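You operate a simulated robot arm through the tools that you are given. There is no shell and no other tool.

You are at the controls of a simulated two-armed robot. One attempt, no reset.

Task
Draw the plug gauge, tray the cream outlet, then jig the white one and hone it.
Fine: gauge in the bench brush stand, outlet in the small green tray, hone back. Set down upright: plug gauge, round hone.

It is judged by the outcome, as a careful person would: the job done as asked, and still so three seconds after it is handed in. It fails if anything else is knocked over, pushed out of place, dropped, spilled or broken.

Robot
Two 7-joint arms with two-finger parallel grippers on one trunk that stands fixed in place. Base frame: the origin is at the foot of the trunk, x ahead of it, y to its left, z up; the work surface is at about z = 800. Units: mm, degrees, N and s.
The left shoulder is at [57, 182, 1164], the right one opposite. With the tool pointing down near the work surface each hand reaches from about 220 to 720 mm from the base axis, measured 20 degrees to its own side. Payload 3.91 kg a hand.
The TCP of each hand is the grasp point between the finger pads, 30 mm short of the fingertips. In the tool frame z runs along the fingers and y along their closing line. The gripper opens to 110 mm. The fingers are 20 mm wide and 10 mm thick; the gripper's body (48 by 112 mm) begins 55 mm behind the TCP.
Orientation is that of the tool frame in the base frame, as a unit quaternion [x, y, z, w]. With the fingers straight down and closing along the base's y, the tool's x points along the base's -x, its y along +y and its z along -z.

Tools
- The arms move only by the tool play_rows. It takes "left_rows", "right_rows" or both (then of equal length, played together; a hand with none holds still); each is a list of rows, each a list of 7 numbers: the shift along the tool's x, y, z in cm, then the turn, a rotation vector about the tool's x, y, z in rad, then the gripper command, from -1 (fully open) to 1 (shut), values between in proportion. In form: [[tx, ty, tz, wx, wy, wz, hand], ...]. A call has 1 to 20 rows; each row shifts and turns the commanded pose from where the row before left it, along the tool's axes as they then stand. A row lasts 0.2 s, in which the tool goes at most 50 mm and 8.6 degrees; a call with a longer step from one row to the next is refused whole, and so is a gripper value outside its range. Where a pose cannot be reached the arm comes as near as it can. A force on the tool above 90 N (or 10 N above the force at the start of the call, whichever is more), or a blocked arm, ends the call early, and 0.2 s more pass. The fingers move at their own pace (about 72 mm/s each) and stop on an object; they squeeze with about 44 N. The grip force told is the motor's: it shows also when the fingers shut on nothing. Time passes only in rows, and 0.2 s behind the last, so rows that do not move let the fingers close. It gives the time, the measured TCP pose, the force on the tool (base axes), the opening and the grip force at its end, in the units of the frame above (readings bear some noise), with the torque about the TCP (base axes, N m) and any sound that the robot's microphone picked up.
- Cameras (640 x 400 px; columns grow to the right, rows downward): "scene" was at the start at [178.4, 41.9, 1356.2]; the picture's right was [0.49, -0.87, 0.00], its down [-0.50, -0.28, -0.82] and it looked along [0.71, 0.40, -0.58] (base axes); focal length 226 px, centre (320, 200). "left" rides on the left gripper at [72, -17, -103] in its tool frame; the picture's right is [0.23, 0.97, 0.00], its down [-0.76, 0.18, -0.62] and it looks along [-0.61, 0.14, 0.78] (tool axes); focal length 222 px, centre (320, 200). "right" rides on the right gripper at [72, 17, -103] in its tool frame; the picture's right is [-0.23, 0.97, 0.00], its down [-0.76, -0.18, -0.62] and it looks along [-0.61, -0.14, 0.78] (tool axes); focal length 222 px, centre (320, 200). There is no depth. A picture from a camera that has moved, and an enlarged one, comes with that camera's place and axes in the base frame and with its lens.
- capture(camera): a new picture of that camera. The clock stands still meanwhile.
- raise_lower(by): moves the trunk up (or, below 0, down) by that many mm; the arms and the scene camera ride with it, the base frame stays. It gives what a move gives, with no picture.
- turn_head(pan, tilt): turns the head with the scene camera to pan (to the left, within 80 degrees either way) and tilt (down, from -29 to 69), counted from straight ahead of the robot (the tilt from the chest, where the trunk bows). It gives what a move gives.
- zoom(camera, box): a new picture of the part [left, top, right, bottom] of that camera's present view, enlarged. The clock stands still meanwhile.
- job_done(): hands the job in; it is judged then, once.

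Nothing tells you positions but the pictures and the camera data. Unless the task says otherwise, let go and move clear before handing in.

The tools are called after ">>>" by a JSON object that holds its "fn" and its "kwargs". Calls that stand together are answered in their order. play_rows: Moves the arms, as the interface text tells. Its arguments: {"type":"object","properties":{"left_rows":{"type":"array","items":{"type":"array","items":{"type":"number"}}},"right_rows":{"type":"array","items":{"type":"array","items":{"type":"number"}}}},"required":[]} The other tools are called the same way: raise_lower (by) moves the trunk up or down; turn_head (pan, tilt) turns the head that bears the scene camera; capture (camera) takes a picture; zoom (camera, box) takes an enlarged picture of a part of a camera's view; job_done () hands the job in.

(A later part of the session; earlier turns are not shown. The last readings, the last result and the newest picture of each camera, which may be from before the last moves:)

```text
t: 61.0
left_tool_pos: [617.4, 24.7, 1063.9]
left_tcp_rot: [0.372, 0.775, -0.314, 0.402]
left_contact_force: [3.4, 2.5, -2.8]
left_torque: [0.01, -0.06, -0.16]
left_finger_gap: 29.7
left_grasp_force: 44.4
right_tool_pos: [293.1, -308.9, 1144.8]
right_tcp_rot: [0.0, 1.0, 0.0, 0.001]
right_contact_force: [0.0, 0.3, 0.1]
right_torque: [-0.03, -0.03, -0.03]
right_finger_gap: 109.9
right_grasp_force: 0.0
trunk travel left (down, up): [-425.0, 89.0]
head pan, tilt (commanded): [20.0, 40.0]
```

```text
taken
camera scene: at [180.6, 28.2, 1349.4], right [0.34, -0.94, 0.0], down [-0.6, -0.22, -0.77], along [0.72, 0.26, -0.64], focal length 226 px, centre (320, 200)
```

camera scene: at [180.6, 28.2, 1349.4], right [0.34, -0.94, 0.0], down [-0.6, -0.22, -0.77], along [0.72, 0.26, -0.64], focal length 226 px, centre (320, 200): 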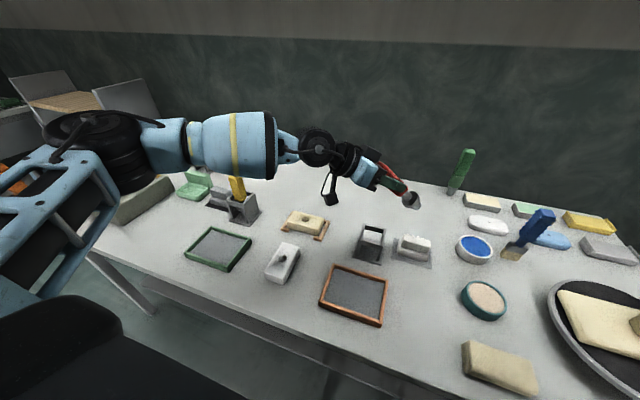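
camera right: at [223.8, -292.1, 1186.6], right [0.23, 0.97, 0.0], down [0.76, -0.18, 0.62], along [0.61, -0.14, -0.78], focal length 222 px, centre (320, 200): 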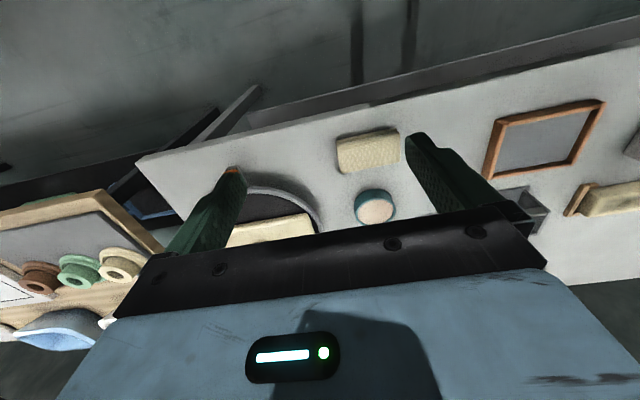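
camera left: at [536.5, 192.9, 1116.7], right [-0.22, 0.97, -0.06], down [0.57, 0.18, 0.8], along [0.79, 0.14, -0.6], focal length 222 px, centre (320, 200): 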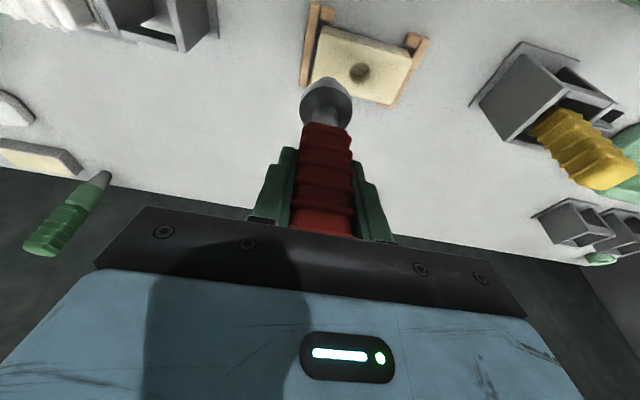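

>>> {"fn": "play_rows", "kwargs": {"left_rows": [[0, 0, 0, 0, 0, 0, 1], [0, 0, 0, 0, 0, 0, 1]]}}

>>> {"fn": "zoom", "kwargs": {"camera": "scene", "box": [290, 110, 450, 270]}}

```text
t: 61.6
left_tool_pos: [630.7, 33.7, 1058.6]
left_tcp_rot: [0.429, 0.751, -0.248, 0.438]
left_contact_force: [0.5, 0.0, -1.3]
left_torque: [0.02, 0.0, 0.01]
left_finger_gap: 29.7
left_grasp_force: 44.3
right_tool_pos: [292.4, -309.1, 1142.7]
right_tcp_rot: [0.0, 1.0, 0.0, -0.001]
right_contact_force: [-0.2, 0.5, -0.2]
right_torque: [-0.01, 0.01, 0.03]
right_finger_gap: 110.0
right_grasp_force: 0.0
trunk travel left (down, up): [-425.0, 89.0]
head pan, tilt (commanded): [20.0, 40.0]
```

```text
2.50 times, centred on (370, 190) of scene
camera zoom: at [182.0, 28.0, 1349.2], right [0.34, -0.94, 0.0], down [-0.6, -0.22, -0.77], along [0.72, 0.26, -0.64], focal length 564 px, centre (195, 225)
```

zoom: 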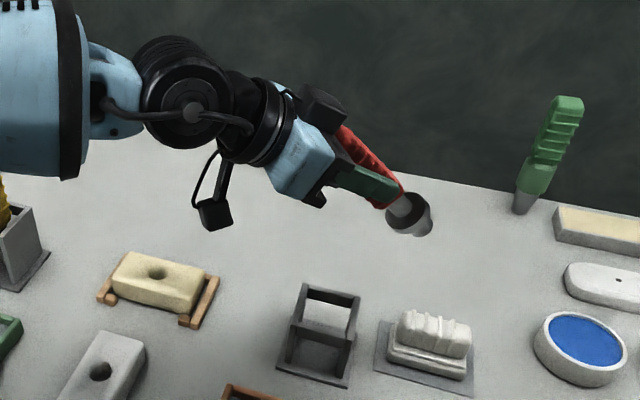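

With a 60° lean the left hand does reach above the stand at (631, 34). So I'll put the gauge back into the cream bore with the original lean, re-grip it with the 60° lean, and carry it over. First I'll retrace my path.

>>> {"fn": "play_rows", "kwargs": {"left_rows": [[1.61, 0.66, -4.05, 0, 0, 0, 1], [1.61, 0.66, -4.05, 0, 0, 0, 1], [1.61, 0.66, -4.05, 0, 0, 0, 1], [1.61, 0.66, -4.05, 0, 0, 0, 1], [0, 0, 0, -0.1283, 0, -0.074, 1], [0, 0, 0, -0.1283, 0, -0.074, 1], [0, 0, 0, -0.1283, 0, -0.074, 1], [0, 0, 0, -0.1283, 0, -0.074, 1], [0, 0, 0, -0.1283, 0, -0.074, 1], [0, 0, 0, -0.1283, 0, -0.074, 1], [0, 0, 0, -0.1283, 0, -0.074, 1], [0, 0, 0, 0, 0, 0, 1]]}}

```text
t: 64.2
left_tool_pos: [559.9, 195.2, 1086.2]
left_tcp_rot: [-0.002, 0.865, -0.001, 0.502]
left_contact_force: [0.8, 0.9, -0.9]
left_torque: [0.03, 0.0, 0.0]
left_finger_gap: 29.7
left_grasp_force: 43.9
right_tool_pos: [293.4, -308.4, 1143.2]
right_tcp_rot: [0.0, 1.0, 0.0, 0.001]
right_contact_force: [0.4, -0.5, 0.2]
right_torque: [0.03, 0.03, 0.0]
right_finger_gap: 110.4
right_grasp_force: 0.0
trunk travel left (down, up): [-425.0, 89.0]
head pan, tilt (commanded): [20.0, 40.0]
```

>>> {"fn": "play_rows", "kwargs": {"left_rows": [[-1.0, 2.75, 1.74, 0, 0, 0, 1], [-1.0, 2.75, 1.74, 0, 0, 0, 1], [0, 0, 0, 0, 0.1315, 0, 1], [0, 0, 0, 0, 0.1315, 0, 1], [0, 0, 0, 0, 0.1315, 0, 1], [0, 0, 0, 0, 0.1315, 0, 1], [0, 0, 0, 0, 0.1315, 0, 1], [0, 0, 0, 0, 0.1315, 0, 1], [0, 0, 0, 0, 0, 0, 1]]}}

>>> {"fn": "play_rows", "kwargs": {"left_rows": [[0, 0, 0, 0, 0, 0, 1]]}}

```text
t: 66.2
left_tool_pos: [601.3, 248.4, 1086.6]
left_tcp_rot: [-0.001, 0.991, -0.002, 0.131]
left_contact_force: [-0.4, 0.1, -1.5]
left_torque: [0.0, -0.03, 0.0]
left_finger_gap: 29.6
left_grasp_force: 44.4
right_tool_pos: [293.0, -308.7, 1143.5]
right_tcp_rot: [-0.001, 1.0, 0.0, 0.0]
right_contact_force: [0.4, 0.1, -0.4]
right_torque: [-0.03, 0.02, 0.03]
right_finger_gap: 110.0
right_grasp_force: 0.0
trunk travel left (down, up): [-425.0, 89.0]
head pan, tilt (commanded): [20.0, 40.0]
```

```text
t: 66.6
left_tool_pos: [602.5, 249.5, 1085.0]
left_tcp_rot: [0.0, 0.991, -0.002, 0.132]
left_contact_force: [0.3, -0.2, -1.2]
left_torque: [-0.01, 0.03, -0.01]
left_finger_gap: 30.0
left_grasp_force: 44.3
right_tool_pos: [293.4, -307.9, 1144.0]
right_tcp_rot: [0.0, 1.0, -0.001, 0.0]
right_contact_force: [-0.1, 0.1, -0.4]
right_torque: [0.02, -0.03, 0.0]
right_finger_gap: 110.1
right_grasp_force: 0.1
trunk travel left (down, up): [-425.0, 89.0]
head pan, tilt (commanded): [20.0, 40.0]
```

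>>> {"fn": "play_rows", "kwargs": {"left_rows": [[-0.5, 0.02, 4.31, 0, 0, 0, 1], [-0.5, 0.02, 4.31, 0, 0, 0, 1], [-0.5, 0.02, 4.31, 0, 0, 0, 1], [0, 0, 0, 0, 0, 0, 1]]}}

>>> {"fn": "capture", "kwargs": {"camera": "left"}}

>>> {"fn": "zoom", "kwargs": {"camera": "scene", "box": [240, 150, 370, 250]}}

>>> {"fn": "zoom", "kwargs": {"camera": "left", "box": [250, 40, 410, 160]}}

```text
t: 67.6
left_tool_pos: [649.3, 251.2, 964.9]
left_tcp_rot: [0.0, 0.991, -0.002, 0.133]
left_contact_force: [-0.3, 0.1, -1.4]
left_torque: [-0.02, 0.02, -0.03]
left_finger_gap: 29.5
left_grasp_force: 44.4
right_tool_pos: [293.0, -309.7, 1143.5]
right_tcp_rot: [0.0, 1.0, 0.0, 0.0]
right_contact_force: [-0.4, 1.0, -0.5]
right_torque: [0.01, 0.0, 0.04]
right_finger_gap: 110.0
right_grasp_force: 0.1
trunk travel left (down, up): [-425.0, 89.0]
head pan, tilt (commanded): [20.0, 40.0]
```

```text
taken
camera left: at [551.7, 232.3, 1045.9], right [-0.22, 0.97, -0.06], down [0.57, 0.18, 0.8], along [0.79, 0.14, -0.6], focal length 222 px, centre (320, 200)
```

left: 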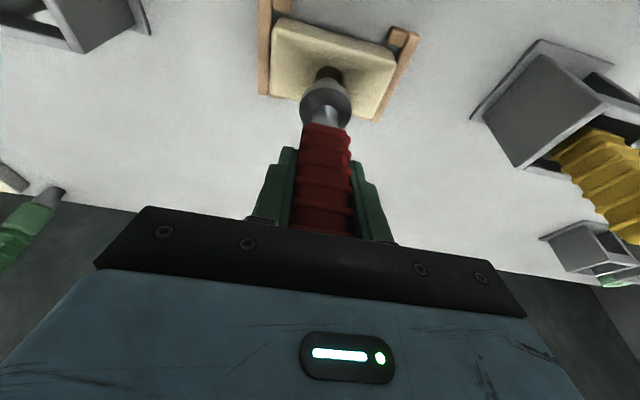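

```text
4.00 times, centred on (305, 200) of scene
camera zoom: at [180.7, 27.8, 1349.4], right [0.34, -0.94, 0.0], down [-0.6, -0.22, -0.77], along [0.72, 0.26, -0.64], focal length 902 px, centre (380, 200)
```

zoom: 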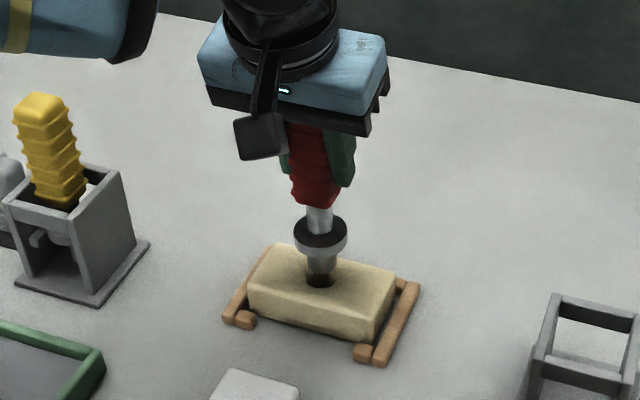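

```text
3.33 times, centred on (330, 100) of left
camera zoom: at [551.7, 232.3, 1045.9], right [-0.22, 0.97, -0.06], down [0.57, 0.18, 0.8], along [0.79, 0.14, -0.6], focal length 740 px, centre (287, 533)
```

zoom: 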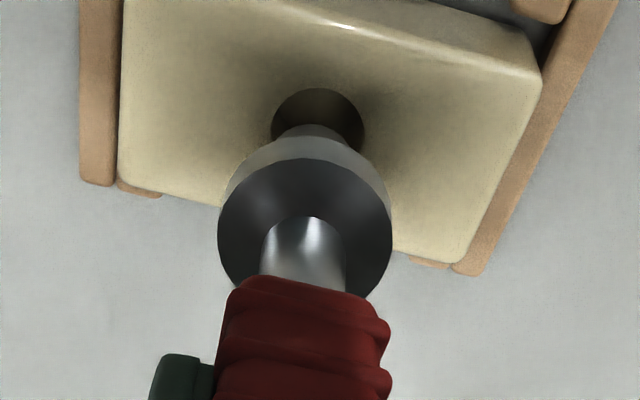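

>>> {"fn": "play_rows", "kwargs": {"left_rows": [[0, 0, 0, 0, 0, 0, 1]]}}

>>> {"fn": "play_rows", "kwargs": {"left_rows": [[0, 0, 0, 0, 0, 0, 1]]}}

>>> {"fn": "play_rows", "kwargs": {"left_rows": [[0, 0, 0, 0, 0, 0, 1]]}}

```text
t: 68.0
left_tool_pos: [649.5, 249.2, 964.4]
left_tcp_rot: [-0.001, 0.991, -0.002, 0.132]
left_contact_force: [0.7, -0.4, -1.3]
left_torque: [0.01, -0.01, -0.02]
left_finger_gap: 29.5
left_grasp_force: 44.5
right_tool_pos: [294.9, -309.5, 1143.7]
right_tcp_rot: [0.0, 1.0, 0.0, 0.0]
right_contact_force: [-0.1, -0.9, 0.7]
right_torque: [-0.01, 0.01, 0.01]
right_finger_gap: 110.1
right_grasp_force: 0.0
trunk travel left (down, up): [-425.0, 89.0]
head pan, tilt (commanded): [20.0, 40.0]
```

```text
t: 68.4
left_tool_pos: [650.7, 250.0, 964.6]
left_tcp_rot: [0.0, 0.991, -0.002, 0.133]
left_contact_force: [-0.8, 0.8, -1.4]
left_torque: [0.02, 0.03, -0.01]
left_finger_gap: 29.7
left_grasp_force: 44.6
right_tool_pos: [294.4, -308.3, 1143.9]
right_tcp_rot: [0.0, 1.0, 0.001, 0.0]
right_contact_force: [0.6, 0.1, -0.3]
right_torque: [-0.02, -0.03, -0.01]
right_finger_gap: 110.1
right_grasp_force: 0.0
trunk travel left (down, up): [-425.0, 89.0]
head pan, tilt (commanded): [20.0, 40.0]
```

```text
t: 68.8
left_tool_pos: [649.5, 250.1, 963.3]
left_tcp_rot: [-0.002, 0.991, -0.002, 0.133]
left_contact_force: [0.9, 0.1, -1.1]
left_torque: [-0.01, 0.0, 0.02]
left_finger_gap: 29.5
left_grasp_force: 43.4
right_tool_pos: [293.9, -308.4, 1143.3]
right_tcp_rot: [0.0, 1.0, 0.0, 0.0]
right_contact_force: [0.0, -0.1, 0.0]
right_torque: [-0.04, 0.0, -0.02]
right_finger_gap: 109.9
right_grasp_force: 0.0
trunk travel left (down, up): [-425.0, 89.0]
head pan, tilt (commanded): [20.0, 40.0]
```

The plug tip at about (649.7, 249.2) sits nearly over the bore centre at (650.8, 249.7), with a few millimetres of clearance. I'll lower it back into the bore gently.

>>> {"fn": "play_rows", "kwargs": {"left_rows": [[0.21, 0.03, 0.98, 0, 0, 0, 1], [0.26, 0, 0.966, 0, 0, 0, 1], [0.13, 0, 0.483, 0, 0, 0, 1], [0, 0, 0, 0, 0, 0, 1]]}}

>>> {"fn": "zoom", "kwargs": {"camera": "left", "box": [250, 40, 410, 160]}}

>>> {"fn": "zoom", "kwargs": {"camera": "scene", "box": [240, 150, 370, 250]}}

```text
t: 69.8
left_tool_pos: [649.6, 248.7, 951.6]
left_tcp_rot: [-0.002, 0.99, -0.002, 0.143]
left_contact_force: [-8.3, 9.1, 55.0]
left_torque: [1.0, 0.16, 0.12]
left_finger_gap: 30.1
left_grasp_force: 43.3
right_tool_pos: [288.1, -309.6, 1146.2]
right_tcp_rot: [0.0, 1.0, 0.0, 0.003]
right_contact_force: [0.5, -0.5, -0.6]
right_torque: [0.03, -0.02, 0.01]
right_finger_gap: 110.1
right_grasp_force: 0.0
trunk travel left (down, up): [-425.0, 89.0]
head pan, tilt (commanded): [20.0, 40.0]
```

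```text
3.33 times, centred on (330, 100) of left
camera zoom: at [550.4, 232.0, 1031.1], right [-0.22, 0.97, -0.07], down [0.55, 0.18, 0.81], along [0.8, 0.14, -0.58], focal length 740 px, centre (287, 533)
```

zoom: 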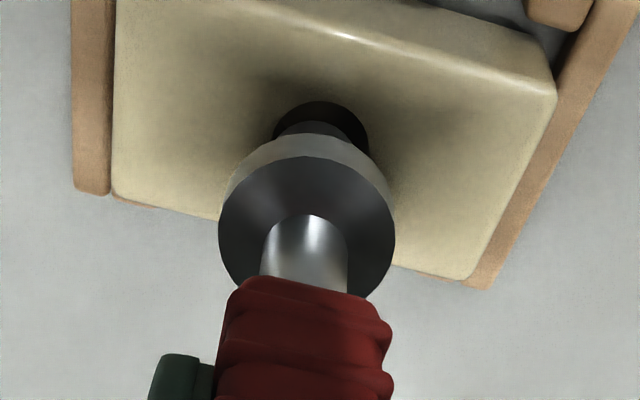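

```text
4.00 times, centred on (305, 200) of scene
camera zoom: at [175.0, 27.0, 1350.6], right [0.34, -0.94, 0.0], down [-0.6, -0.22, -0.77], along [0.72, 0.26, -0.64], focal length 902 px, centre (380, 200)
```

zoom: 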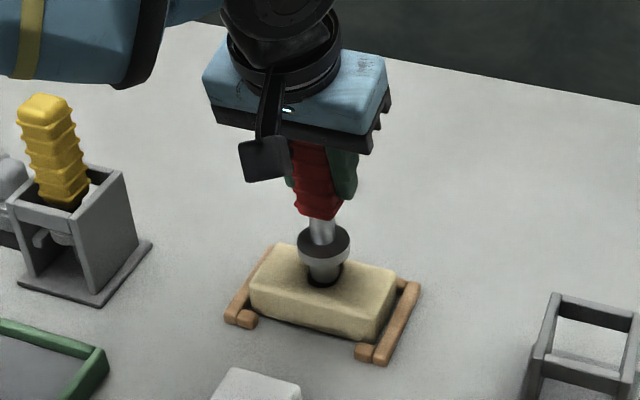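

The plug tip caught the far edge of the bore (55 N), and the contact torque shows it is about 2 mm too far in +x. I'll back up slightly, shift −x about 2 mm, and try again in small steps.

>>> {"fn": "play_rows", "kwargs": {"left_rows": [[-0.26, 0, -0.966, 0, 0, 0, 1], [-0.13, 0, -0.483, 0, 0, 0, 1], [0.21, 0, -0.06, 0, 0, 0, 1], [0, 0, 0, 0, 0, 0, 1]]}}

>>> {"fn": "play_rows", "kwargs": {"left_rows": [[0.156, 0, 0.58, 0, 0, 0, 1], [0.078, 0, 0.29, 0, 0, 0, 1], [0.078, 0, 0.29, 0, 0, 0, 1]]}}

```text
t: 70.8
left_tool_pos: [647.4, 250.4, 952.1]
left_tcp_rot: [0.0, 0.992, -0.002, 0.129]
left_contact_force: [-1.9, -0.3, -0.3]
left_torque: [-0.03, 0.29, -0.04]
left_finger_gap: 29.7
left_grasp_force: 44.1
right_tool_pos: [293.9, -309.7, 1143.0]
right_tcp_rot: [0.001, 1.0, 0.0, 0.0]
right_contact_force: [0.2, 0.6, -0.4]
right_torque: [-0.02, 0.0, 0.0]
right_finger_gap: 110.0
right_grasp_force: 0.1
trunk travel left (down, up): [-425.0, 89.0]
head pan, tilt (commanded): [20.0, 40.0]
```

```text
t: 71.6
left_tool_pos: [647.7, 251.6, 942.0]
left_tcp_rot: [0.0, 0.991, -0.002, 0.132]
left_contact_force: [0.7, 0.3, -2.1]
left_torque: [0.0, 0.01, 0.04]
left_finger_gap: 29.8
left_grasp_force: 43.6
right_tool_pos: [293.4, -308.2, 1143.6]
right_tcp_rot: [0.0, 1.0, 0.0, 0.0]
right_contact_force: [-0.7, 0.0, 0.5]
right_torque: [-0.02, 0.01, -0.03]
right_finger_gap: 110.2
right_grasp_force: 0.0
trunk travel left (down, up): [-425.0, 89.0]
head pan, tilt (commanded): [20.0, 40.0]
```

It is entering the bore freely now at z=942 with no contact force. I'll continue down to about 926.

>>> {"fn": "play_rows", "kwargs": {"left_rows": [[0.078, 0, 0.29, 0, 0, 0, 1], [0.078, 0, 0.29, 0, 0, 0, 1], [0.078, 0, 0.29, 0, 0, 0, 1], [0, 0, 0, 0, 0, 0, 1]]}}

>>> {"fn": "zoom", "kwargs": {"camera": "scene", "box": [240, 150, 370, 250]}}

```text
t: 72.6
left_tool_pos: [648.3, 251.9, 932.2]
left_tcp_rot: [-0.001, 0.991, -0.001, 0.133]
left_contact_force: [-2.6, -0.8, 0.1]
left_torque: [-0.03, 0.14, -0.02]
left_finger_gap: 29.5
left_grasp_force: 43.7
right_tool_pos: [293.1, -309.0, 1143.1]
right_tcp_rot: [0.0, 1.0, 0.001, 0.0]
right_contact_force: [-0.1, 0.6, 0.9]
right_torque: [-0.01, 0.02, -0.02]
right_finger_gap: 109.9
right_grasp_force: 0.0
trunk travel left (down, up): [-425.0, 89.0]
head pan, tilt (commanded): [20.0, 40.0]
```

```text
4.00 times, centred on (305, 200) of scene
camera zoom: at [181.4, 28.0, 1349.3], right [0.34, -0.94, 0.0], down [-0.6, -0.22, -0.77], along [0.72, 0.26, -0.64], focal length 902 px, centre (380, 200)
```

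zoom: 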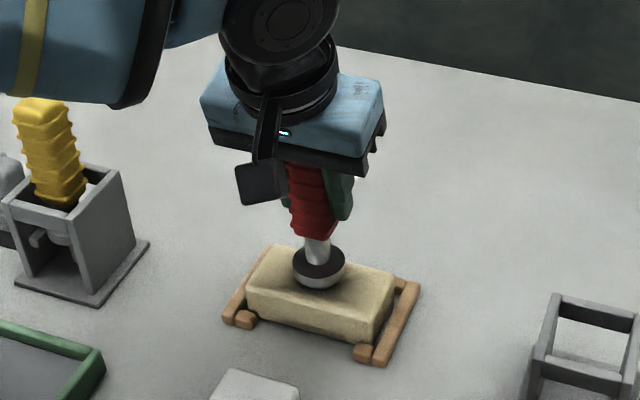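

>>> {"fn": "play_rows", "kwargs": {"left_rows": [[0.052, 0, 0.193, 0, 0, 0, 1], [0.052, 0, 0.193, 0, 0, 0, 1], [0, 0, 0, 0, 0, 0, 1]]}}

```text
t: 73.4
left_tool_pos: [647.2, 250.3, 929.0]
left_tcp_rot: [0.0, 0.991, -0.002, 0.133]
left_contact_force: [0.4, 0.0, -1.5]
left_torque: [-0.02, 0.0, 0.02]
left_finger_gap: 29.5
left_grasp_force: 43.6
right_tool_pos: [294.1, -309.5, 1143.8]
right_tcp_rot: [0.0, 1.0, 0.0, 0.0]
right_contact_force: [-0.5, -0.1, -0.2]
right_torque: [-0.01, 0.01, 0.0]
right_finger_gap: 109.9
right_grasp_force: 0.1
trunk travel left (down, up): [-425.0, 89.0]
head pan, tilt (commanded): [20.0, 40.0]
```

>>> {"fn": "play_rows", "kwargs": {"left_rows": [[0.052, 0, 0.193, 0, 0, 0, 1], [0.026, 0, 0.0965, 0, 0, 0, 1], [0, 0, 0, 0, 0, 0, 1]]}}

>>> {"fn": "zoom", "kwargs": {"camera": "left", "box": [250, 40, 410, 160]}}

```text
t: 74.2
left_tool_pos: [646.9, 251.3, 926.1]
left_tcp_rot: [-0.002, 0.991, -0.001, 0.133]
left_contact_force: [-0.9, 0.6, 2.7]
left_torque: [0.12, 0.13, -0.01]
left_finger_gap: 29.9
left_grasp_force: 43.8
right_tool_pos: [294.8, -309.8, 1143.9]
right_tcp_rot: [0.0, 1.0, -0.001, 0.0]
right_contact_force: [0.7, 0.0, -0.1]
right_torque: [0.03, 0.03, 0.03]
right_finger_gap: 110.0
right_grasp_force: 0.0
trunk travel left (down, up): [-425.0, 89.0]
head pan, tilt (commanded): [20.0, 40.0]
```

```text
3.33 times, centred on (330, 100) of left
camera zoom: at [549.9, 233.4, 1007.7], right [-0.22, 0.97, -0.06], down [0.57, 0.18, 0.8], along [0.79, 0.14, -0.6], focal length 740 px, centre (287, 533)
```

zoom: 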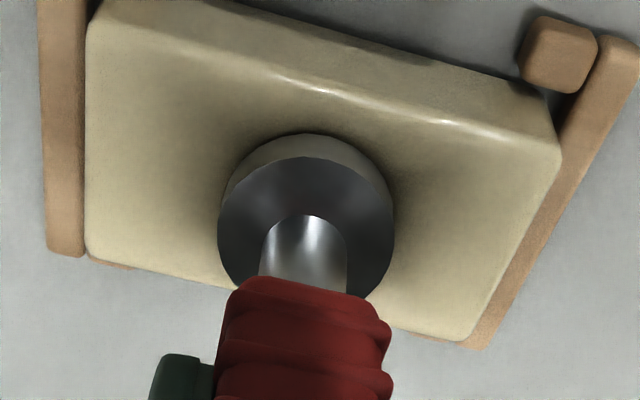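

The gauge is seated again (light contact at z≈926). I'll open partway, rotate the hand to the 60° lean around the handle, and check before re-gripping.

>>> {"fn": "play_rows", "kwargs": {"left_rows": [[0, 0, 0, 0, 0, 0, 0.3], [0, 0, 0, 0, 0, 0, 0.1], [0, 0, 0, 0, 0, 0, -0.3], [0, 0, 0, 0, 0, 0, -0.3], [0, 0, 0, 0, 0, 0, -0.3]]}}

>>> {"fn": "capture", "kwargs": {"camera": "left"}}

>>> {"fn": "zoom", "kwargs": {"camera": "scene", "box": [240, 150, 370, 250]}}

```text
t: 75.4
left_tool_pos: [648.1, 249.8, 925.1]
left_tcp_rot: [-0.001, 0.991, -0.002, 0.132]
left_contact_force: [0.0, 0.0, -0.3]
left_torque: [0.04, 0.0, -0.01]
left_finger_gap: 71.5
left_grasp_force: 0.1
right_tool_pos: [293.9, -309.1, 1142.7]
right_tcp_rot: [0.0, 1.0, 0.0, 0.0]
right_contact_force: [0.1, -0.6, -0.7]
right_torque: [-0.01, 0.0, 0.0]
right_finger_gap: 110.0
right_grasp_force: 0.0
trunk travel left (down, up): [-425.0, 89.0]
head pan, tilt (commanded): [20.0, 40.0]
```

```text
taken
camera left: at [550.1, 233.3, 1007.1], right [-0.22, 0.97, -0.06], down [0.57, 0.18, 0.8], along [0.79, 0.14, -0.6], focal length 222 px, centre (320, 200)
```

left: 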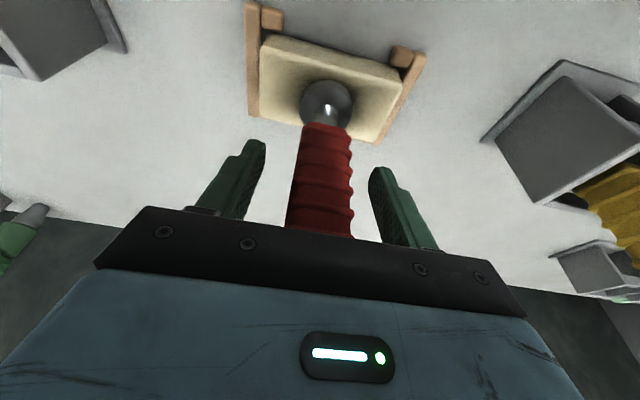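

```text
4.00 times, centred on (305, 200) of scene
camera zoom: at [181.6, 28.1, 1349.2], right [0.34, -0.94, 0.0], down [-0.6, -0.22, -0.77], along [0.72, 0.26, -0.64], focal length 902 px, centre (380, 200)
```

zoom: 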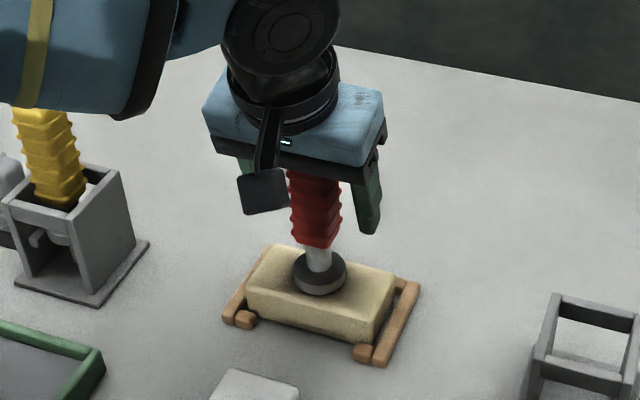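

>>> {"fn": "play_rows", "kwargs": {"left_rows": [[0, 0, 0, 0, -0.131, 0, -0.3], [0, 0, 0, 0, -0.131, 0, -0.3], [0, 0, 0, 0, -0.131, 0, -0.3], [0, 0, 0, 0, -0.131, 0, -0.3], [0, 0, 0, 0, -0.131, 0, -0.3], [0, 0, 0, 0, -0.131, 0, -0.3], [0, 0, 0, 0, 0, 0, -0.3]]}}

>>> {"fn": "capture", "kwargs": {"camera": "left"}}

>>> {"fn": "zoom", "kwargs": {"camera": "scene", "box": [240, 150, 370, 250]}}

```text
t: 77.0
left_tool_pos: [647.9, 250.0, 927.7]
left_tcp_rot: [-0.002, 0.864, -0.002, 0.503]
left_contact_force: [-0.1, 0.5, 0.0]
left_torque: [0.02, 0.0, 0.0]
left_finger_gap: 71.6
left_grasp_force: 0.1
right_tool_pos: [294.4, -309.2, 1143.2]
right_tcp_rot: [0.0, 1.0, 0.0, 0.0]
right_contact_force: [0.3, 0.0, -0.6]
right_torque: [0.03, 0.01, 0.0]
right_finger_gap: 110.1
right_grasp_force: 0.1
trunk travel left (down, up): [-425.0, 89.0]
head pan, tilt (commanded): [20.0, 40.0]
```

```text
taken
camera left: at [521.1, 232.8, 915.8], right [-0.11, 0.97, -0.2], down [-0.16, 0.18, 0.97], along [0.98, 0.14, 0.14], focal length 222 px, centre (320, 200)
```

left: 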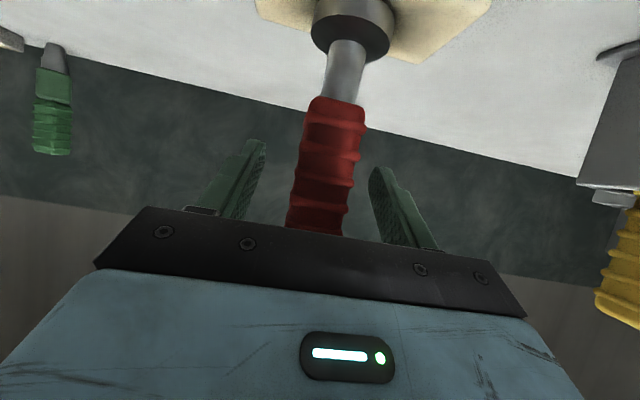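

```text
4.00 times, centred on (305, 200) of scene
camera zoom: at [181.5, 27.9, 1349.2], right [0.34, -0.94, 0.0], down [-0.6, -0.22, -0.77], along [0.72, 0.26, -0.64], focal length 902 px, centre (380, 200)
```

zoom: 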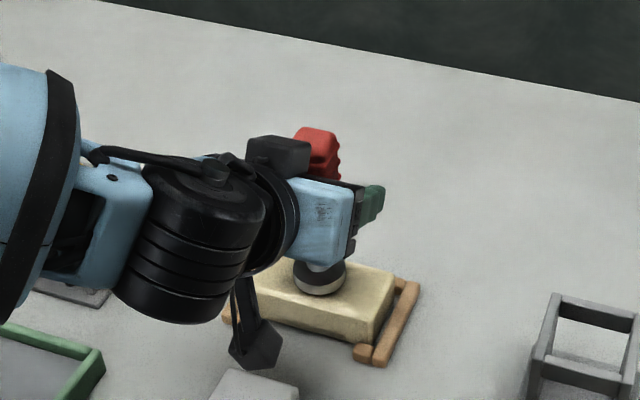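

Lean is at 60° and the handle sits between the pads. Closing the grip now.

>>> {"fn": "play_rows", "kwargs": {"left_rows": [[0, 0, 0, 0, 0, 0, 0.2], [0, 0, 0, 0, 0, 0, 0.5], [0, 0, 0, 0, 0, 0, 1], [0, 0, 0, 0, 0, 0, 1], [0, 0, 0, 0, 0, 0, 1]]}}

```text
t: 78.2
left_tool_pos: [647.0, 251.6, 925.7]
left_tcp_rot: [-0.001, 0.865, -0.001, 0.501]
left_contact_force: [-0.3, -1.0, -0.5]
left_torque: [0.06, -0.01, 0.0]
left_finger_gap: 29.6
left_grasp_force: 43.7
right_tool_pos: [293.4, -309.1, 1145.0]
right_tcp_rot: [0.0, 1.0, 0.0, 0.0]
right_contact_force: [-0.1, 0.0, 0.3]
right_torque: [0.02, -0.01, 0.01]
right_finger_gap: 110.1
right_grasp_force: 0.2
trunk travel left (down, up): [-425.0, 89.0]
head pan, tilt (commanded): [20.0, 40.0]
```

>>> {"fn": "play_rows", "kwargs": {"left_rows": [[-0.434, 0, -0.248, 0, 0, 0, 1], [-0.434, 0, -0.248, 0, 0, 0, 1], [-0.869, 0, -0.4955, 0, 0, 0, 1], [-0.869, 0, -0.4955, 0, 0, 0, 1], [-1.737, 0, -0.991, 0, 0, 0, 1], [-1.737, 0, -0.991, 0, 0, 0, 1], [-1.737, 0, -0.991, 0, 0, 0, 1], [0, 0, 0, 0, 0, 0, 1]]}}

>>> {"fn": "zoom", "kwargs": {"camera": "scene", "box": [240, 130, 370, 250]}}

```text
t: 80.0
left_tool_pos: [646.9, 250.8, 1017.6]
left_tcp_rot: [-0.001, 0.865, -0.001, 0.502]
left_contact_force: [-0.2, 0.0, -2.2]
left_torque: [0.0, 0.0, 0.0]
left_finger_gap: 29.5
left_grasp_force: 44.3
right_tool_pos: [293.5, -310.0, 1143.0]
right_tcp_rot: [0.0, 1.0, -0.001, 0.0]
right_contact_force: [0.0, -0.3, -0.1]
right_torque: [0.02, -0.01, 0.02]
right_finger_gap: 109.8
right_grasp_force: 0.0
trunk travel left (down, up): [-425.0, 89.0]
head pan, tilt (commanded): [20.0, 40.0]
```

```text
3.33 times, centred on (305, 190) of scene
camera zoom: at [182.0, 28.3, 1349.1], right [0.34, -0.94, 0.0], down [-0.6, -0.22, -0.77], along [0.72, 0.26, -0.64], focal length 752 px, centre (370, 233)
```

zoom: 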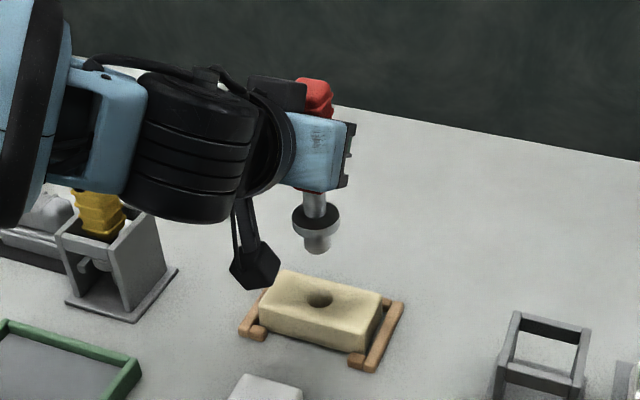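

The gauge came out cleanly again. I'll move back a bit, yaw the hand to −60°, then go over the stand.

>>> {"fn": "play_rows", "kwargs": {"left_rows": [[0.34, -2.0, -2.11, 0, 0, 0, 1], [0.34, -2.0, -2.11, 0, 0, 0, 1], [0, 0, 0, 0.1137, 0, 0.0649, 1], [0, 0, 0, 0.1137, 0, 0.0649, 1], [0, 0, 0, 0.1137, 0, 0.0649, 1], [0, 0, 0, 0.1137, 0, 0.0649, 1], [0, 0, 0, 0.1137, 0, 0.0649, 1], [0, 0, 0, 0.1137, 0, 0.0649, 1], [0, 0, 0, 0.1137, 0, 0.0649, 1], [0, 0, 0, 0.1137, 0, 0.0649, 1], [0, 0, 0, 0, 0, 0, 1]]}}

>>> {"fn": "play_rows", "kwargs": {"left_rows": [[0, 0, 0, 0, 0, 0, 1]]}}

```text
t: 82.4
left_tool_pos: [609.8, 208.9, 1031.3]
left_tcp_rot: [0.431, 0.749, -0.252, 0.436]
left_contact_force: [0.6, -0.1, -0.8]
left_torque: [0.01, 0.0, 0.0]
left_finger_gap: 29.7
left_grasp_force: 44.3
right_tool_pos: [292.5, -309.5, 1142.6]
right_tcp_rot: [0.0, 1.0, 0.001, -0.001]
right_contact_force: [-0.2, 0.2, 0.0]
right_torque: [0.03, 0.0, 0.01]
right_finger_gap: 109.7
right_grasp_force: 0.0
trunk travel left (down, up): [-425.0, 89.0]
head pan, tilt (commanded): [20.0, 40.0]
```

```text
t: 82.8
left_tool_pos: [608.0, 210.6, 1031.1]
left_tcp_rot: [0.431, 0.75, -0.251, 0.435]
left_contact_force: [-0.1, 0.1, -1.1]
left_torque: [-0.02, 0.03, 0.0]
left_finger_gap: 29.6
left_grasp_force: 43.9
right_tool_pos: [294.9, -308.2, 1143.4]
right_tcp_rot: [0.0, 1.0, 0.0, 0.0]
right_contact_force: [-0.3, 0.0, 1.3]
right_torque: [0.01, 0.0, 0.01]
right_finger_gap: 110.2
right_grasp_force: 0.0
trunk travel left (down, up): [-425.0, 89.0]
head pan, tilt (commanded): [20.0, 40.0]
```

>>> {"fn": "play_rows", "kwargs": {"left_rows": [[-1.735, -1.84, 3.61, 0, 0, 0, 1], [-1.735, -1.84, 3.61, 0, 0, 0, 1], [-1.735, -1.84, 3.61, 0, 0, 0, 1], [-1.735, -1.84, 3.61, 0, 0, 0, 1], [0, 0, 0, 0, 0, 0, 1], [0, 0, 0, 0, 0, 0, 1]]}}

>>> {"fn": "zoom", "kwargs": {"camera": "scene", "box": [310, 130, 440, 280]}}

>>> {"fn": "capture", "kwargs": {"camera": "left"}}

>>> {"fn": "capture", "kwargs": {"camera": "right"}}

```text
t: 84.2
left_tool_pos: [625.9, 34.0, 1021.3]
left_tcp_rot: [0.43, 0.75, -0.253, 0.435]
left_contact_force: [-0.1, 0.1, -2.2]
left_torque: [0.02, 0.01, -0.03]
left_finger_gap: 29.7
left_grasp_force: 43.7
right_tool_pos: [294.6, -309.5, 1143.6]
right_tcp_rot: [0.001, 1.0, 0.0, 0.0]
right_contact_force: [0.3, 0.4, -0.4]
right_torque: [0.01, -0.02, -0.02]
right_finger_gap: 110.1
right_grasp_force: 0.0
trunk travel left (down, up): [-425.0, 89.0]
head pan, tilt (commanded): [20.0, 40.0]
```

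```text
2.67 times, centred on (375, 205) of scene
camera zoom: at [182.1, 27.9, 1349.1], right [0.34, -0.94, 0.0], down [-0.6, -0.22, -0.77], along [0.72, 0.26, -0.64], focal length 602 px, centre (173, 187)
```

zoom: 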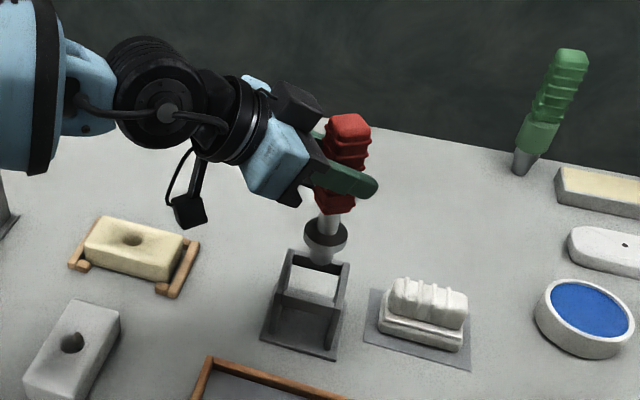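

```text
taken
camera left: at [547.3, 134.3, 1009.5], right [0.78, 0.59, -0.2], down [0.07, 0.24, 0.97], along [0.62, -0.78, 0.14], focal length 222 px, centre (320, 200)
```

left: 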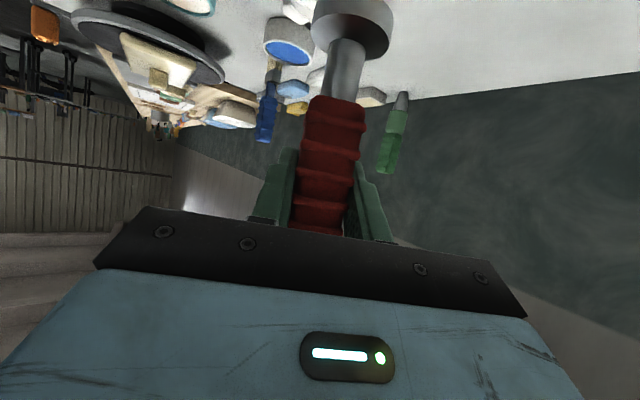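

```text
taken
camera right: at [222.6, -291.2, 1247.3], right [0.23, 0.97, 0.0], down [0.76, -0.18, 0.62], along [0.61, -0.14, -0.78], focal length 222 px, centre (320, 200)
```

right: 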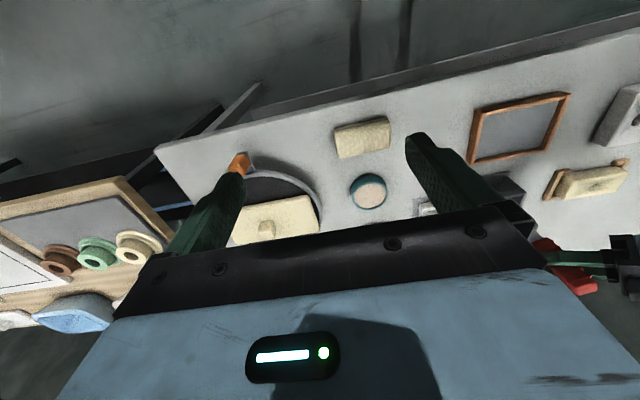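

The gauge hangs vertical over the stand, and image projections put it within a few millimetres of the opening centre. I'll lower until the plug just enters and check again, since the flange clearance is only about 4 mm.

>>> {"fn": "play_rows", "kwargs": {"left_rows": [[1.04, 0, 0.596, 0, 0, 0, 1], [1.04, 0, 0.596, 0, 0, 0, 1], [1.04, 0, 0.596, 0, 0, 0, 1], [0, 0, 0, 0, 0, 0, 1]]}}

>>> {"fn": "zoom", "kwargs": {"camera": "scene", "box": [335, 180, 415, 270]}}

>>> {"fn": "play_rows", "kwargs": {"right_rows": [[-4, 2, 0, 0, 0, 0, -1], [-4, 2, 0, 0, 0, 0, -1], [-4, 2, 0, 0, 0, 0, -1], [-4, 2, 0, 0, 0, 0, -1], [-4, 2, 0, 0, 0, 0, -1], [0, 0, 0, 0, 0, 0, -1]]}}

>>> {"fn": "capture", "kwargs": {"camera": "right"}}

```text
t: 85.2
left_tool_pos: [624.4, 35.4, 985.0]
left_tcp_rot: [0.431, 0.749, -0.252, 0.436]
left_contact_force: [0.4, 0.2, -0.9]
left_torque: [-0.01, 0.0, -0.02]
left_finger_gap: 29.8
left_grasp_force: 43.7
right_tool_pos: [293.3, -308.7, 1142.7]
right_tcp_rot: [0.0, 1.0, 0.0, 0.0]
right_contact_force: [0.7, -0.6, 0.7]
right_torque: [-0.02, -0.02, -0.05]
right_finger_gap: 110.2
right_grasp_force: 0.0
trunk travel left (down, up): [-425.0, 89.0]
head pan, tilt (commanded): [20.0, 40.0]
```

```text
4.44 times, centred on (375, 225) of scene
camera zoom: at [181.7, 28.0, 1349.2], right [0.34, -0.94, 0.0], down [-0.6, -0.22, -0.77], along [0.72, 0.26, -0.64], focal length 1003 px, centre (76, 89)
```

zoom: 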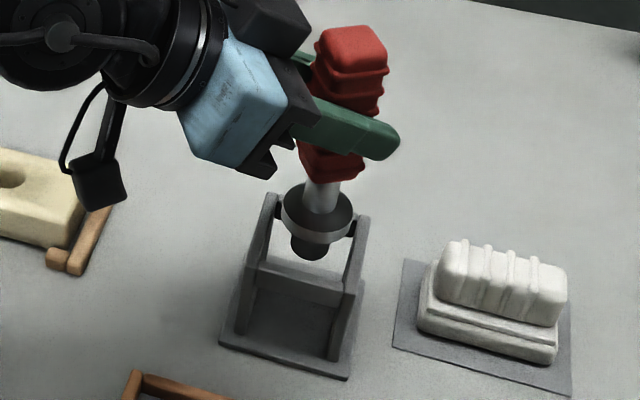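

```text
t: 86.6
left_tool_pos: [624.1, 36.0, 986.7]
left_tcp_rot: [0.431, 0.749, -0.251, 0.437]
left_contact_force: [-0.6, -0.8, -2.4]
left_torque: [0.01, -0.01, 0.02]
left_finger_gap: 29.5
left_grasp_force: 43.9
right_tool_pos: [495.3, -211.5, 1140.9]
right_tcp_rot: [0.0, 1.0, 0.0, 0.001]
right_contact_force: [0.1, -0.3, -0.1]
right_torque: [-0.01, -0.03, 0.02]
right_finger_gap: 109.7
right_grasp_force: 0.0
trunk travel left (down, up): [-425.0, 89.0]
head pan, tilt (commanded): [20.0, 40.0]
```

```text
taken
camera right: at [423.4, -193.3, 1244.6], right [0.23, 0.97, 0.0], down [0.76, -0.18, 0.62], along [0.61, -0.14, -0.78], focal length 222 px, centre (320, 200)
```

right: 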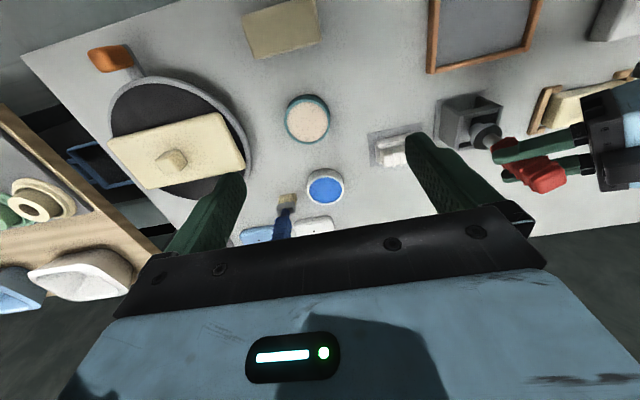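

Re-deriving heights, the plug bottom is about 123 mm below the TCP, and the image then agrees the gauge is centred in the opening. I'll lower another 5 cm and check force.

>>> {"fn": "play_rows", "kwargs": {"left_rows": [[0.87, 0, 0.4966, 0, 0, 0, 1], [0.87, 0, 0.4966, 0, 0, 0, 1], [0.87, 0, 0.4966, 0, 0, 0, 1], [0, 0, 0, 0, 0, 0, 1]]}}

>>> {"fn": "zoom", "kwargs": {"camera": "scene", "box": [335, 180, 415, 270]}}

>>> {"fn": "zoom", "kwargs": {"camera": "right", "box": [420, 70, 600, 210]}}

```text
t: 87.6
left_tool_pos: [618.0, 42.0, 956.6]
left_tcp_rot: [0.431, 0.748, -0.253, 0.437]
left_contact_force: [0.5, -2.1, -0.3]
left_torque: [-0.21, -0.04, 0.03]
left_finger_gap: 29.4
left_grasp_force: 43.8
left hand out of reach, approached as far as the arm can: row 1, 3
right_tool_pos: [495.9, -211.5, 1139.6]
right_tcp_rot: [0.0, 1.0, 0.0, 0.0]
right_contact_force: [0.2, 0.2, -0.4]
right_torque: [-0.04, 0.01, -0.01]
right_finger_gap: 109.9
right_grasp_force: 0.0
trunk travel left (down, up): [-425.0, 89.0]
head pan, tilt (commanded): [20.0, 40.0]
```

```text
4.44 times, centred on (375, 225) of scene
camera zoom: at [181.7, 27.8, 1349.2], right [0.34, -0.94, 0.0], down [-0.6, -0.22, -0.77], along [0.72, 0.26, -0.64], focal length 1003 px, centre (76, 89)
```

zoom: 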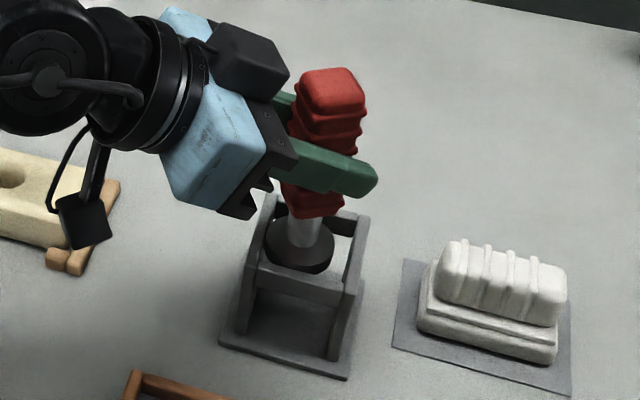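

```text
2.86 times, centred on (510, 140) of right
camera zoom: at [423.7, -193.2, 1244.4], right [0.23, 0.97, 0.0], down [0.76, -0.18, 0.62], along [0.61, -0.14, -0.78], focal length 635 px, centre (-223, 371)
```

zoom: 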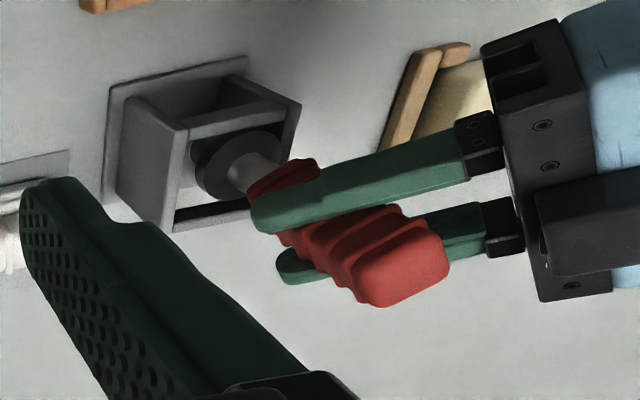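

The arm hit its limit again as it went down and drifted about 7 mm toward the wall, with only light contact. I'll lift clear and re-centre, then lower the trunk so this height becomes comfortable.

>>> {"fn": "play_rows", "kwargs": {"left_rows": [[-0.87, 0, -0.4966, 0, 0, 0, 1], [-0.87, 0, -0.4966, 0, 0, 0, 1], [-3.87, 0.13, -1.62, 0, 0, 0, 1], [-3.87, 0.13, -1.62, 0, 0, 0, 1], [0, 0, 0, 0, 0, 0, 1]]}}

>>> {"fn": "raise_lower", "kwargs": {"by": -60}}

>>> {"fn": "zoom", "kwargs": {"camera": "scene", "box": [320, 150, 420, 290]}}

```text
t: 88.8
left_tool_pos: [629.4, 36.7, 1060.9]
left_tcp_rot: [0.43, 0.75, -0.251, 0.435]
left_contact_force: [0.5, -0.9, -1.5]
left_torque: [0.0, -0.01, -0.04]
left_finger_gap: 29.5
left_grasp_force: 43.6
right_tool_pos: [495.6, -210.5, 1139.9]
right_tcp_rot: [0.001, 1.0, 0.0, 0.0]
right_contact_force: [-0.3, -0.1, -0.1]
right_torque: [-0.01, 0.01, 0.02]
right_finger_gap: 109.9
right_grasp_force: 0.0
trunk travel left (down, up): [-425.0, 89.0]
head pan, tilt (commanded): [20.0, 40.0]
```

```text
t: 89.8
left_tool_pos: [626.1, 35.8, 1001.4]
left_tcp_rot: [0.431, 0.749, -0.252, 0.436]
left_contact_force: [0.8, -0.6, -0.5]
left_torque: [0.01, 0.0, 0.0]
left_finger_gap: 29.3
left_grasp_force: 43.8
right_tool_pos: [494.9, -210.2, 1084.1]
right_tcp_rot: [-0.001, 1.0, 0.0, 0.001]
right_contact_force: [-0.7, 0.6, 0.4]
right_torque: [0.0, 0.01, 0.06]
right_finger_gap: 110.1
right_grasp_force: 0.0
trunk travel left (down, up): [-365.0, 149.0]
head pan, tilt (commanded): [20.0, 40.0]
```

```text
2.86 times, centred on (370, 220) of scene
camera zoom: at [207.4, 28.1, 1281.0], right [0.34, -0.94, 0.0], down [-0.6, -0.22, -0.77], along [0.72, 0.26, -0.64], focal length 645 px, centre (177, 143)
```

zoom: 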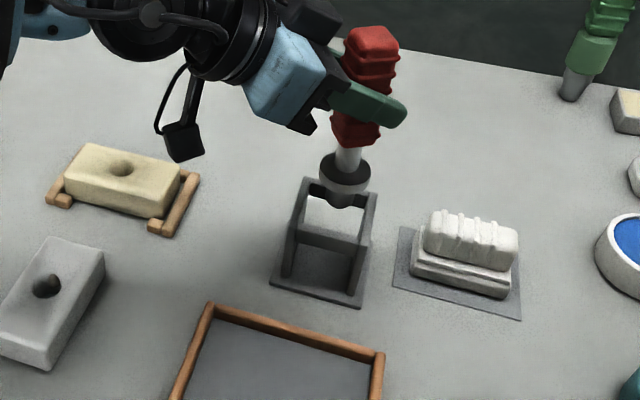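

>>> {"fn": "zoom", "kwargs": {"camera": "scene", "box": [345, 185, 395, 250]}}

>>> {"fn": "zoom", "kwargs": {"camera": "right", "box": [440, 60, 600, 200]}}

```text
6.15 times, centred on (370, 218) of scene
camera zoom: at [207.4, 28.1, 1281.0], right [0.34, -0.94, 0.0], down [-0.6, -0.22, -0.77], along [0.72, 0.26, -0.64], focal length 1388 px, centre (12, 92)
```

zoom: 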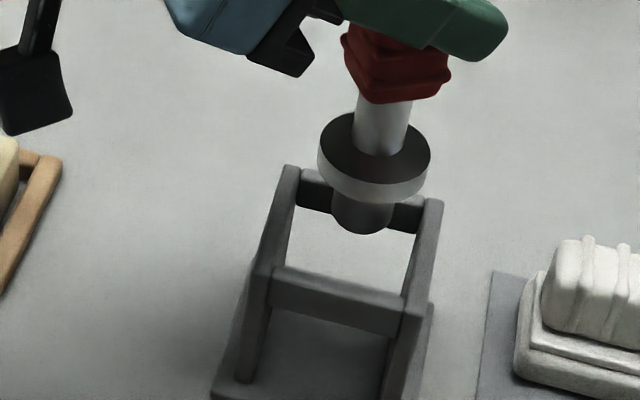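

```text
2.86 times, centred on (520, 130) of right
camera zoom: at [423.4, -192.3, 1187.2], right [0.23, 0.97, 0.0], down [0.76, -0.18, 0.62], along [0.61, -0.14, -0.78], focal length 635 px, centre (-251, 400)
```

zoom: 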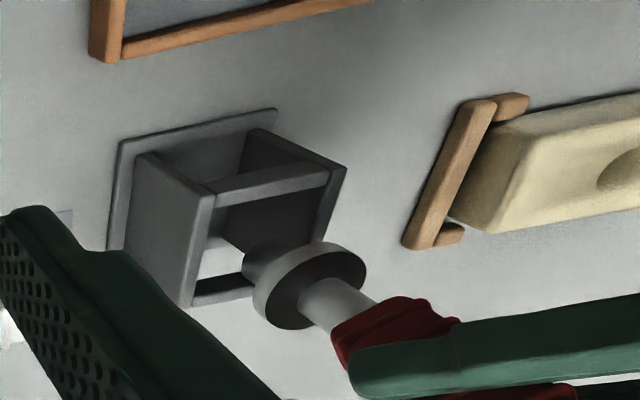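

Using both views, I place the gauge axis at about (631, 32) and the opening centre at about (628, 33). I'll shift by (−2.5, +1) mm while lowering, and check again partway.

>>> {"fn": "play_rows", "kwargs": {"left_rows": [[0.976, -0.166, 0.313, 0, 0, 0, 1], [0.87, 0, 0.4966, 0, 0, 0, 1], [0.87, 0, 0.4966, 0, 0, 0, 1], [0, 0, 0, 0, 0, 0, 1]]}}

>>> {"fn": "zoom", "kwargs": {"camera": "scene", "box": [345, 185, 395, 250]}}

>>> {"fn": "zoom", "kwargs": {"camera": "right", "box": [460, 80, 560, 180]}}

```text
t: 90.8
left_tool_pos: [622.6, 36.1, 973.1]
left_tcp_rot: [0.431, 0.749, -0.252, 0.436]
left_contact_force: [0.7, 0.0, -0.8]
left_torque: [0.01, 0.0, 0.0]
left_finger_gap: 29.7
left_grasp_force: 43.8
right_tool_pos: [495.9, -210.1, 1083.2]
right_tcp_rot: [-0.001, 1.0, -0.001, -0.001]
right_contact_force: [-0.1, 0.0, -1.3]
right_torque: [-0.01, 0.03, 0.0]
right_finger_gap: 110.2
right_grasp_force: 0.1
trunk travel left (down, up): [-365.0, 149.0]
head pan, tilt (commanded): [20.0, 40.0]
```

```text
6.15 times, centred on (370, 218) of scene
camera zoom: at [207.6, 28.0, 1281.0], right [0.34, -0.94, 0.0], down [-0.6, -0.22, -0.77], along [0.72, 0.26, -0.64], focal length 1388 px, centre (12, 92)
```

zoom: 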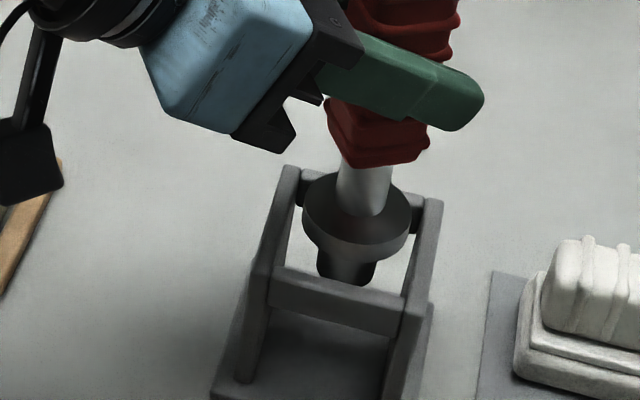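

```text
4.00 times, centred on (510, 130) of right
camera zoom: at [423.6, -192.3, 1186.8], right [0.23, 0.97, 0.0], down [0.76, -0.18, 0.62], along [0.61, -0.14, -0.78], focal length 888 px, centre (-440, 480)
```

zoom: 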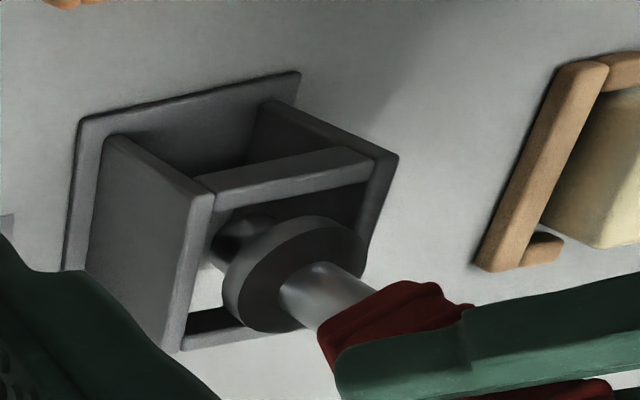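

>>> {"fn": "play_rows", "kwargs": {"left_rows": [[0.435, 0, 0.248, 0, 0, 0, 1], [0.435, 0, 0.248, 0, 0, 0, 1], [0.435, 0, 0.248, 0, 0, 0, 1], [0, 0, 0, 0, 0, 0, 1]]}}

>>> {"fn": "zoom", "kwargs": {"camera": "scene", "box": [345, 185, 395, 250]}}

```text
t: 91.8
left_tool_pos: [623.9, 36.7, 956.0]
left_tcp_rot: [0.431, 0.749, -0.252, 0.436]
left_contact_force: [0.5, -0.8, -1.2]
left_torque: [0.0, -0.03, -0.01]
left_finger_gap: 29.5
left_grasp_force: 43.5
right_tool_pos: [495.9, -209.9, 1083.7]
right_tcp_rot: [0.0, 1.0, 0.001, 0.0]
right_contact_force: [0.6, -0.1, -0.2]
right_torque: [0.0, 0.03, -0.02]
right_finger_gap: 110.1
right_grasp_force: 0.1
trunk travel left (down, up): [-365.0, 149.0]
head pan, tilt (commanded): [20.0, 40.0]
```

```text
6.15 times, centred on (370, 218) of scene
camera zoom: at [207.6, 28.1, 1281.0], right [0.34, -0.94, 0.0], down [-0.6, -0.22, -0.77], along [0.72, 0.26, -0.64], focal length 1388 px, centre (12, 92)
```

zoom: 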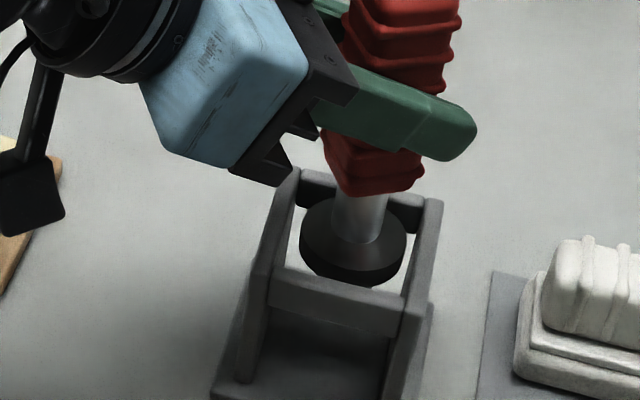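

The flange is inside the opening with no contact. Continuing down in steps.

>>> {"fn": "play_rows", "kwargs": {"left_rows": [[0.435, 0, 0.248, 0, 0, 0, 1], [0.435, 0, 0.248, 0, 0, 0, 1], [0.435, 0, 0.248, 0, 0, 0, 1], [0.26, 0, 0.149, 0, 0, 0, 1], [0, 0, 0, 0, 0, 0, 1]]}}

>>> {"fn": "play_rows", "kwargs": {"left_rows": [[0.26, 0, 0.149, 0, 0, 0, 1], [0, 0, 0, 0, 0, 0, 1]]}}

```text
t: 93.0
left_tool_pos: [623.9, 35.8, 938.0]
left_tcp_rot: [0.431, 0.749, -0.251, 0.436]
left_contact_force: [-0.1, -0.3, -1.3]
left_torque: [0.0, 0.03, -0.03]
left_finger_gap: 29.5
left_grasp_force: 44.2
right_tool_pos: [496.0, -210.3, 1082.1]
right_tcp_rot: [0.0, 1.0, 0.0, 0.001]
right_contact_force: [0.1, 0.3, -1.0]
right_torque: [-0.01, 0.0, -0.01]
right_finger_gap: 110.0
right_grasp_force: 0.1
trunk travel left (down, up): [-365.0, 149.0]
head pan, tilt (commanded): [20.0, 40.0]
```

```text
t: 93.6
left_tool_pos: [624.0, 36.6, 935.1]
left_tcp_rot: [0.431, 0.749, -0.252, 0.435]
left_contact_force: [0.1, 0.8, -1.9]
left_torque: [-0.02, -0.03, 0.01]
left_finger_gap: 29.6
left_grasp_force: 43.5
right_tool_pos: [495.7, -209.7, 1083.7]
right_tcp_rot: [0.0, 1.0, 0.0, 0.0]
right_contact_force: [0.8, 0.4, 1.1]
right_torque: [0.01, 0.0, 0.02]
right_finger_gap: 110.1
right_grasp_force: 0.0
trunk travel left (down, up): [-365.0, 149.0]
head pan, tilt (commanded): [20.0, 40.0]
```

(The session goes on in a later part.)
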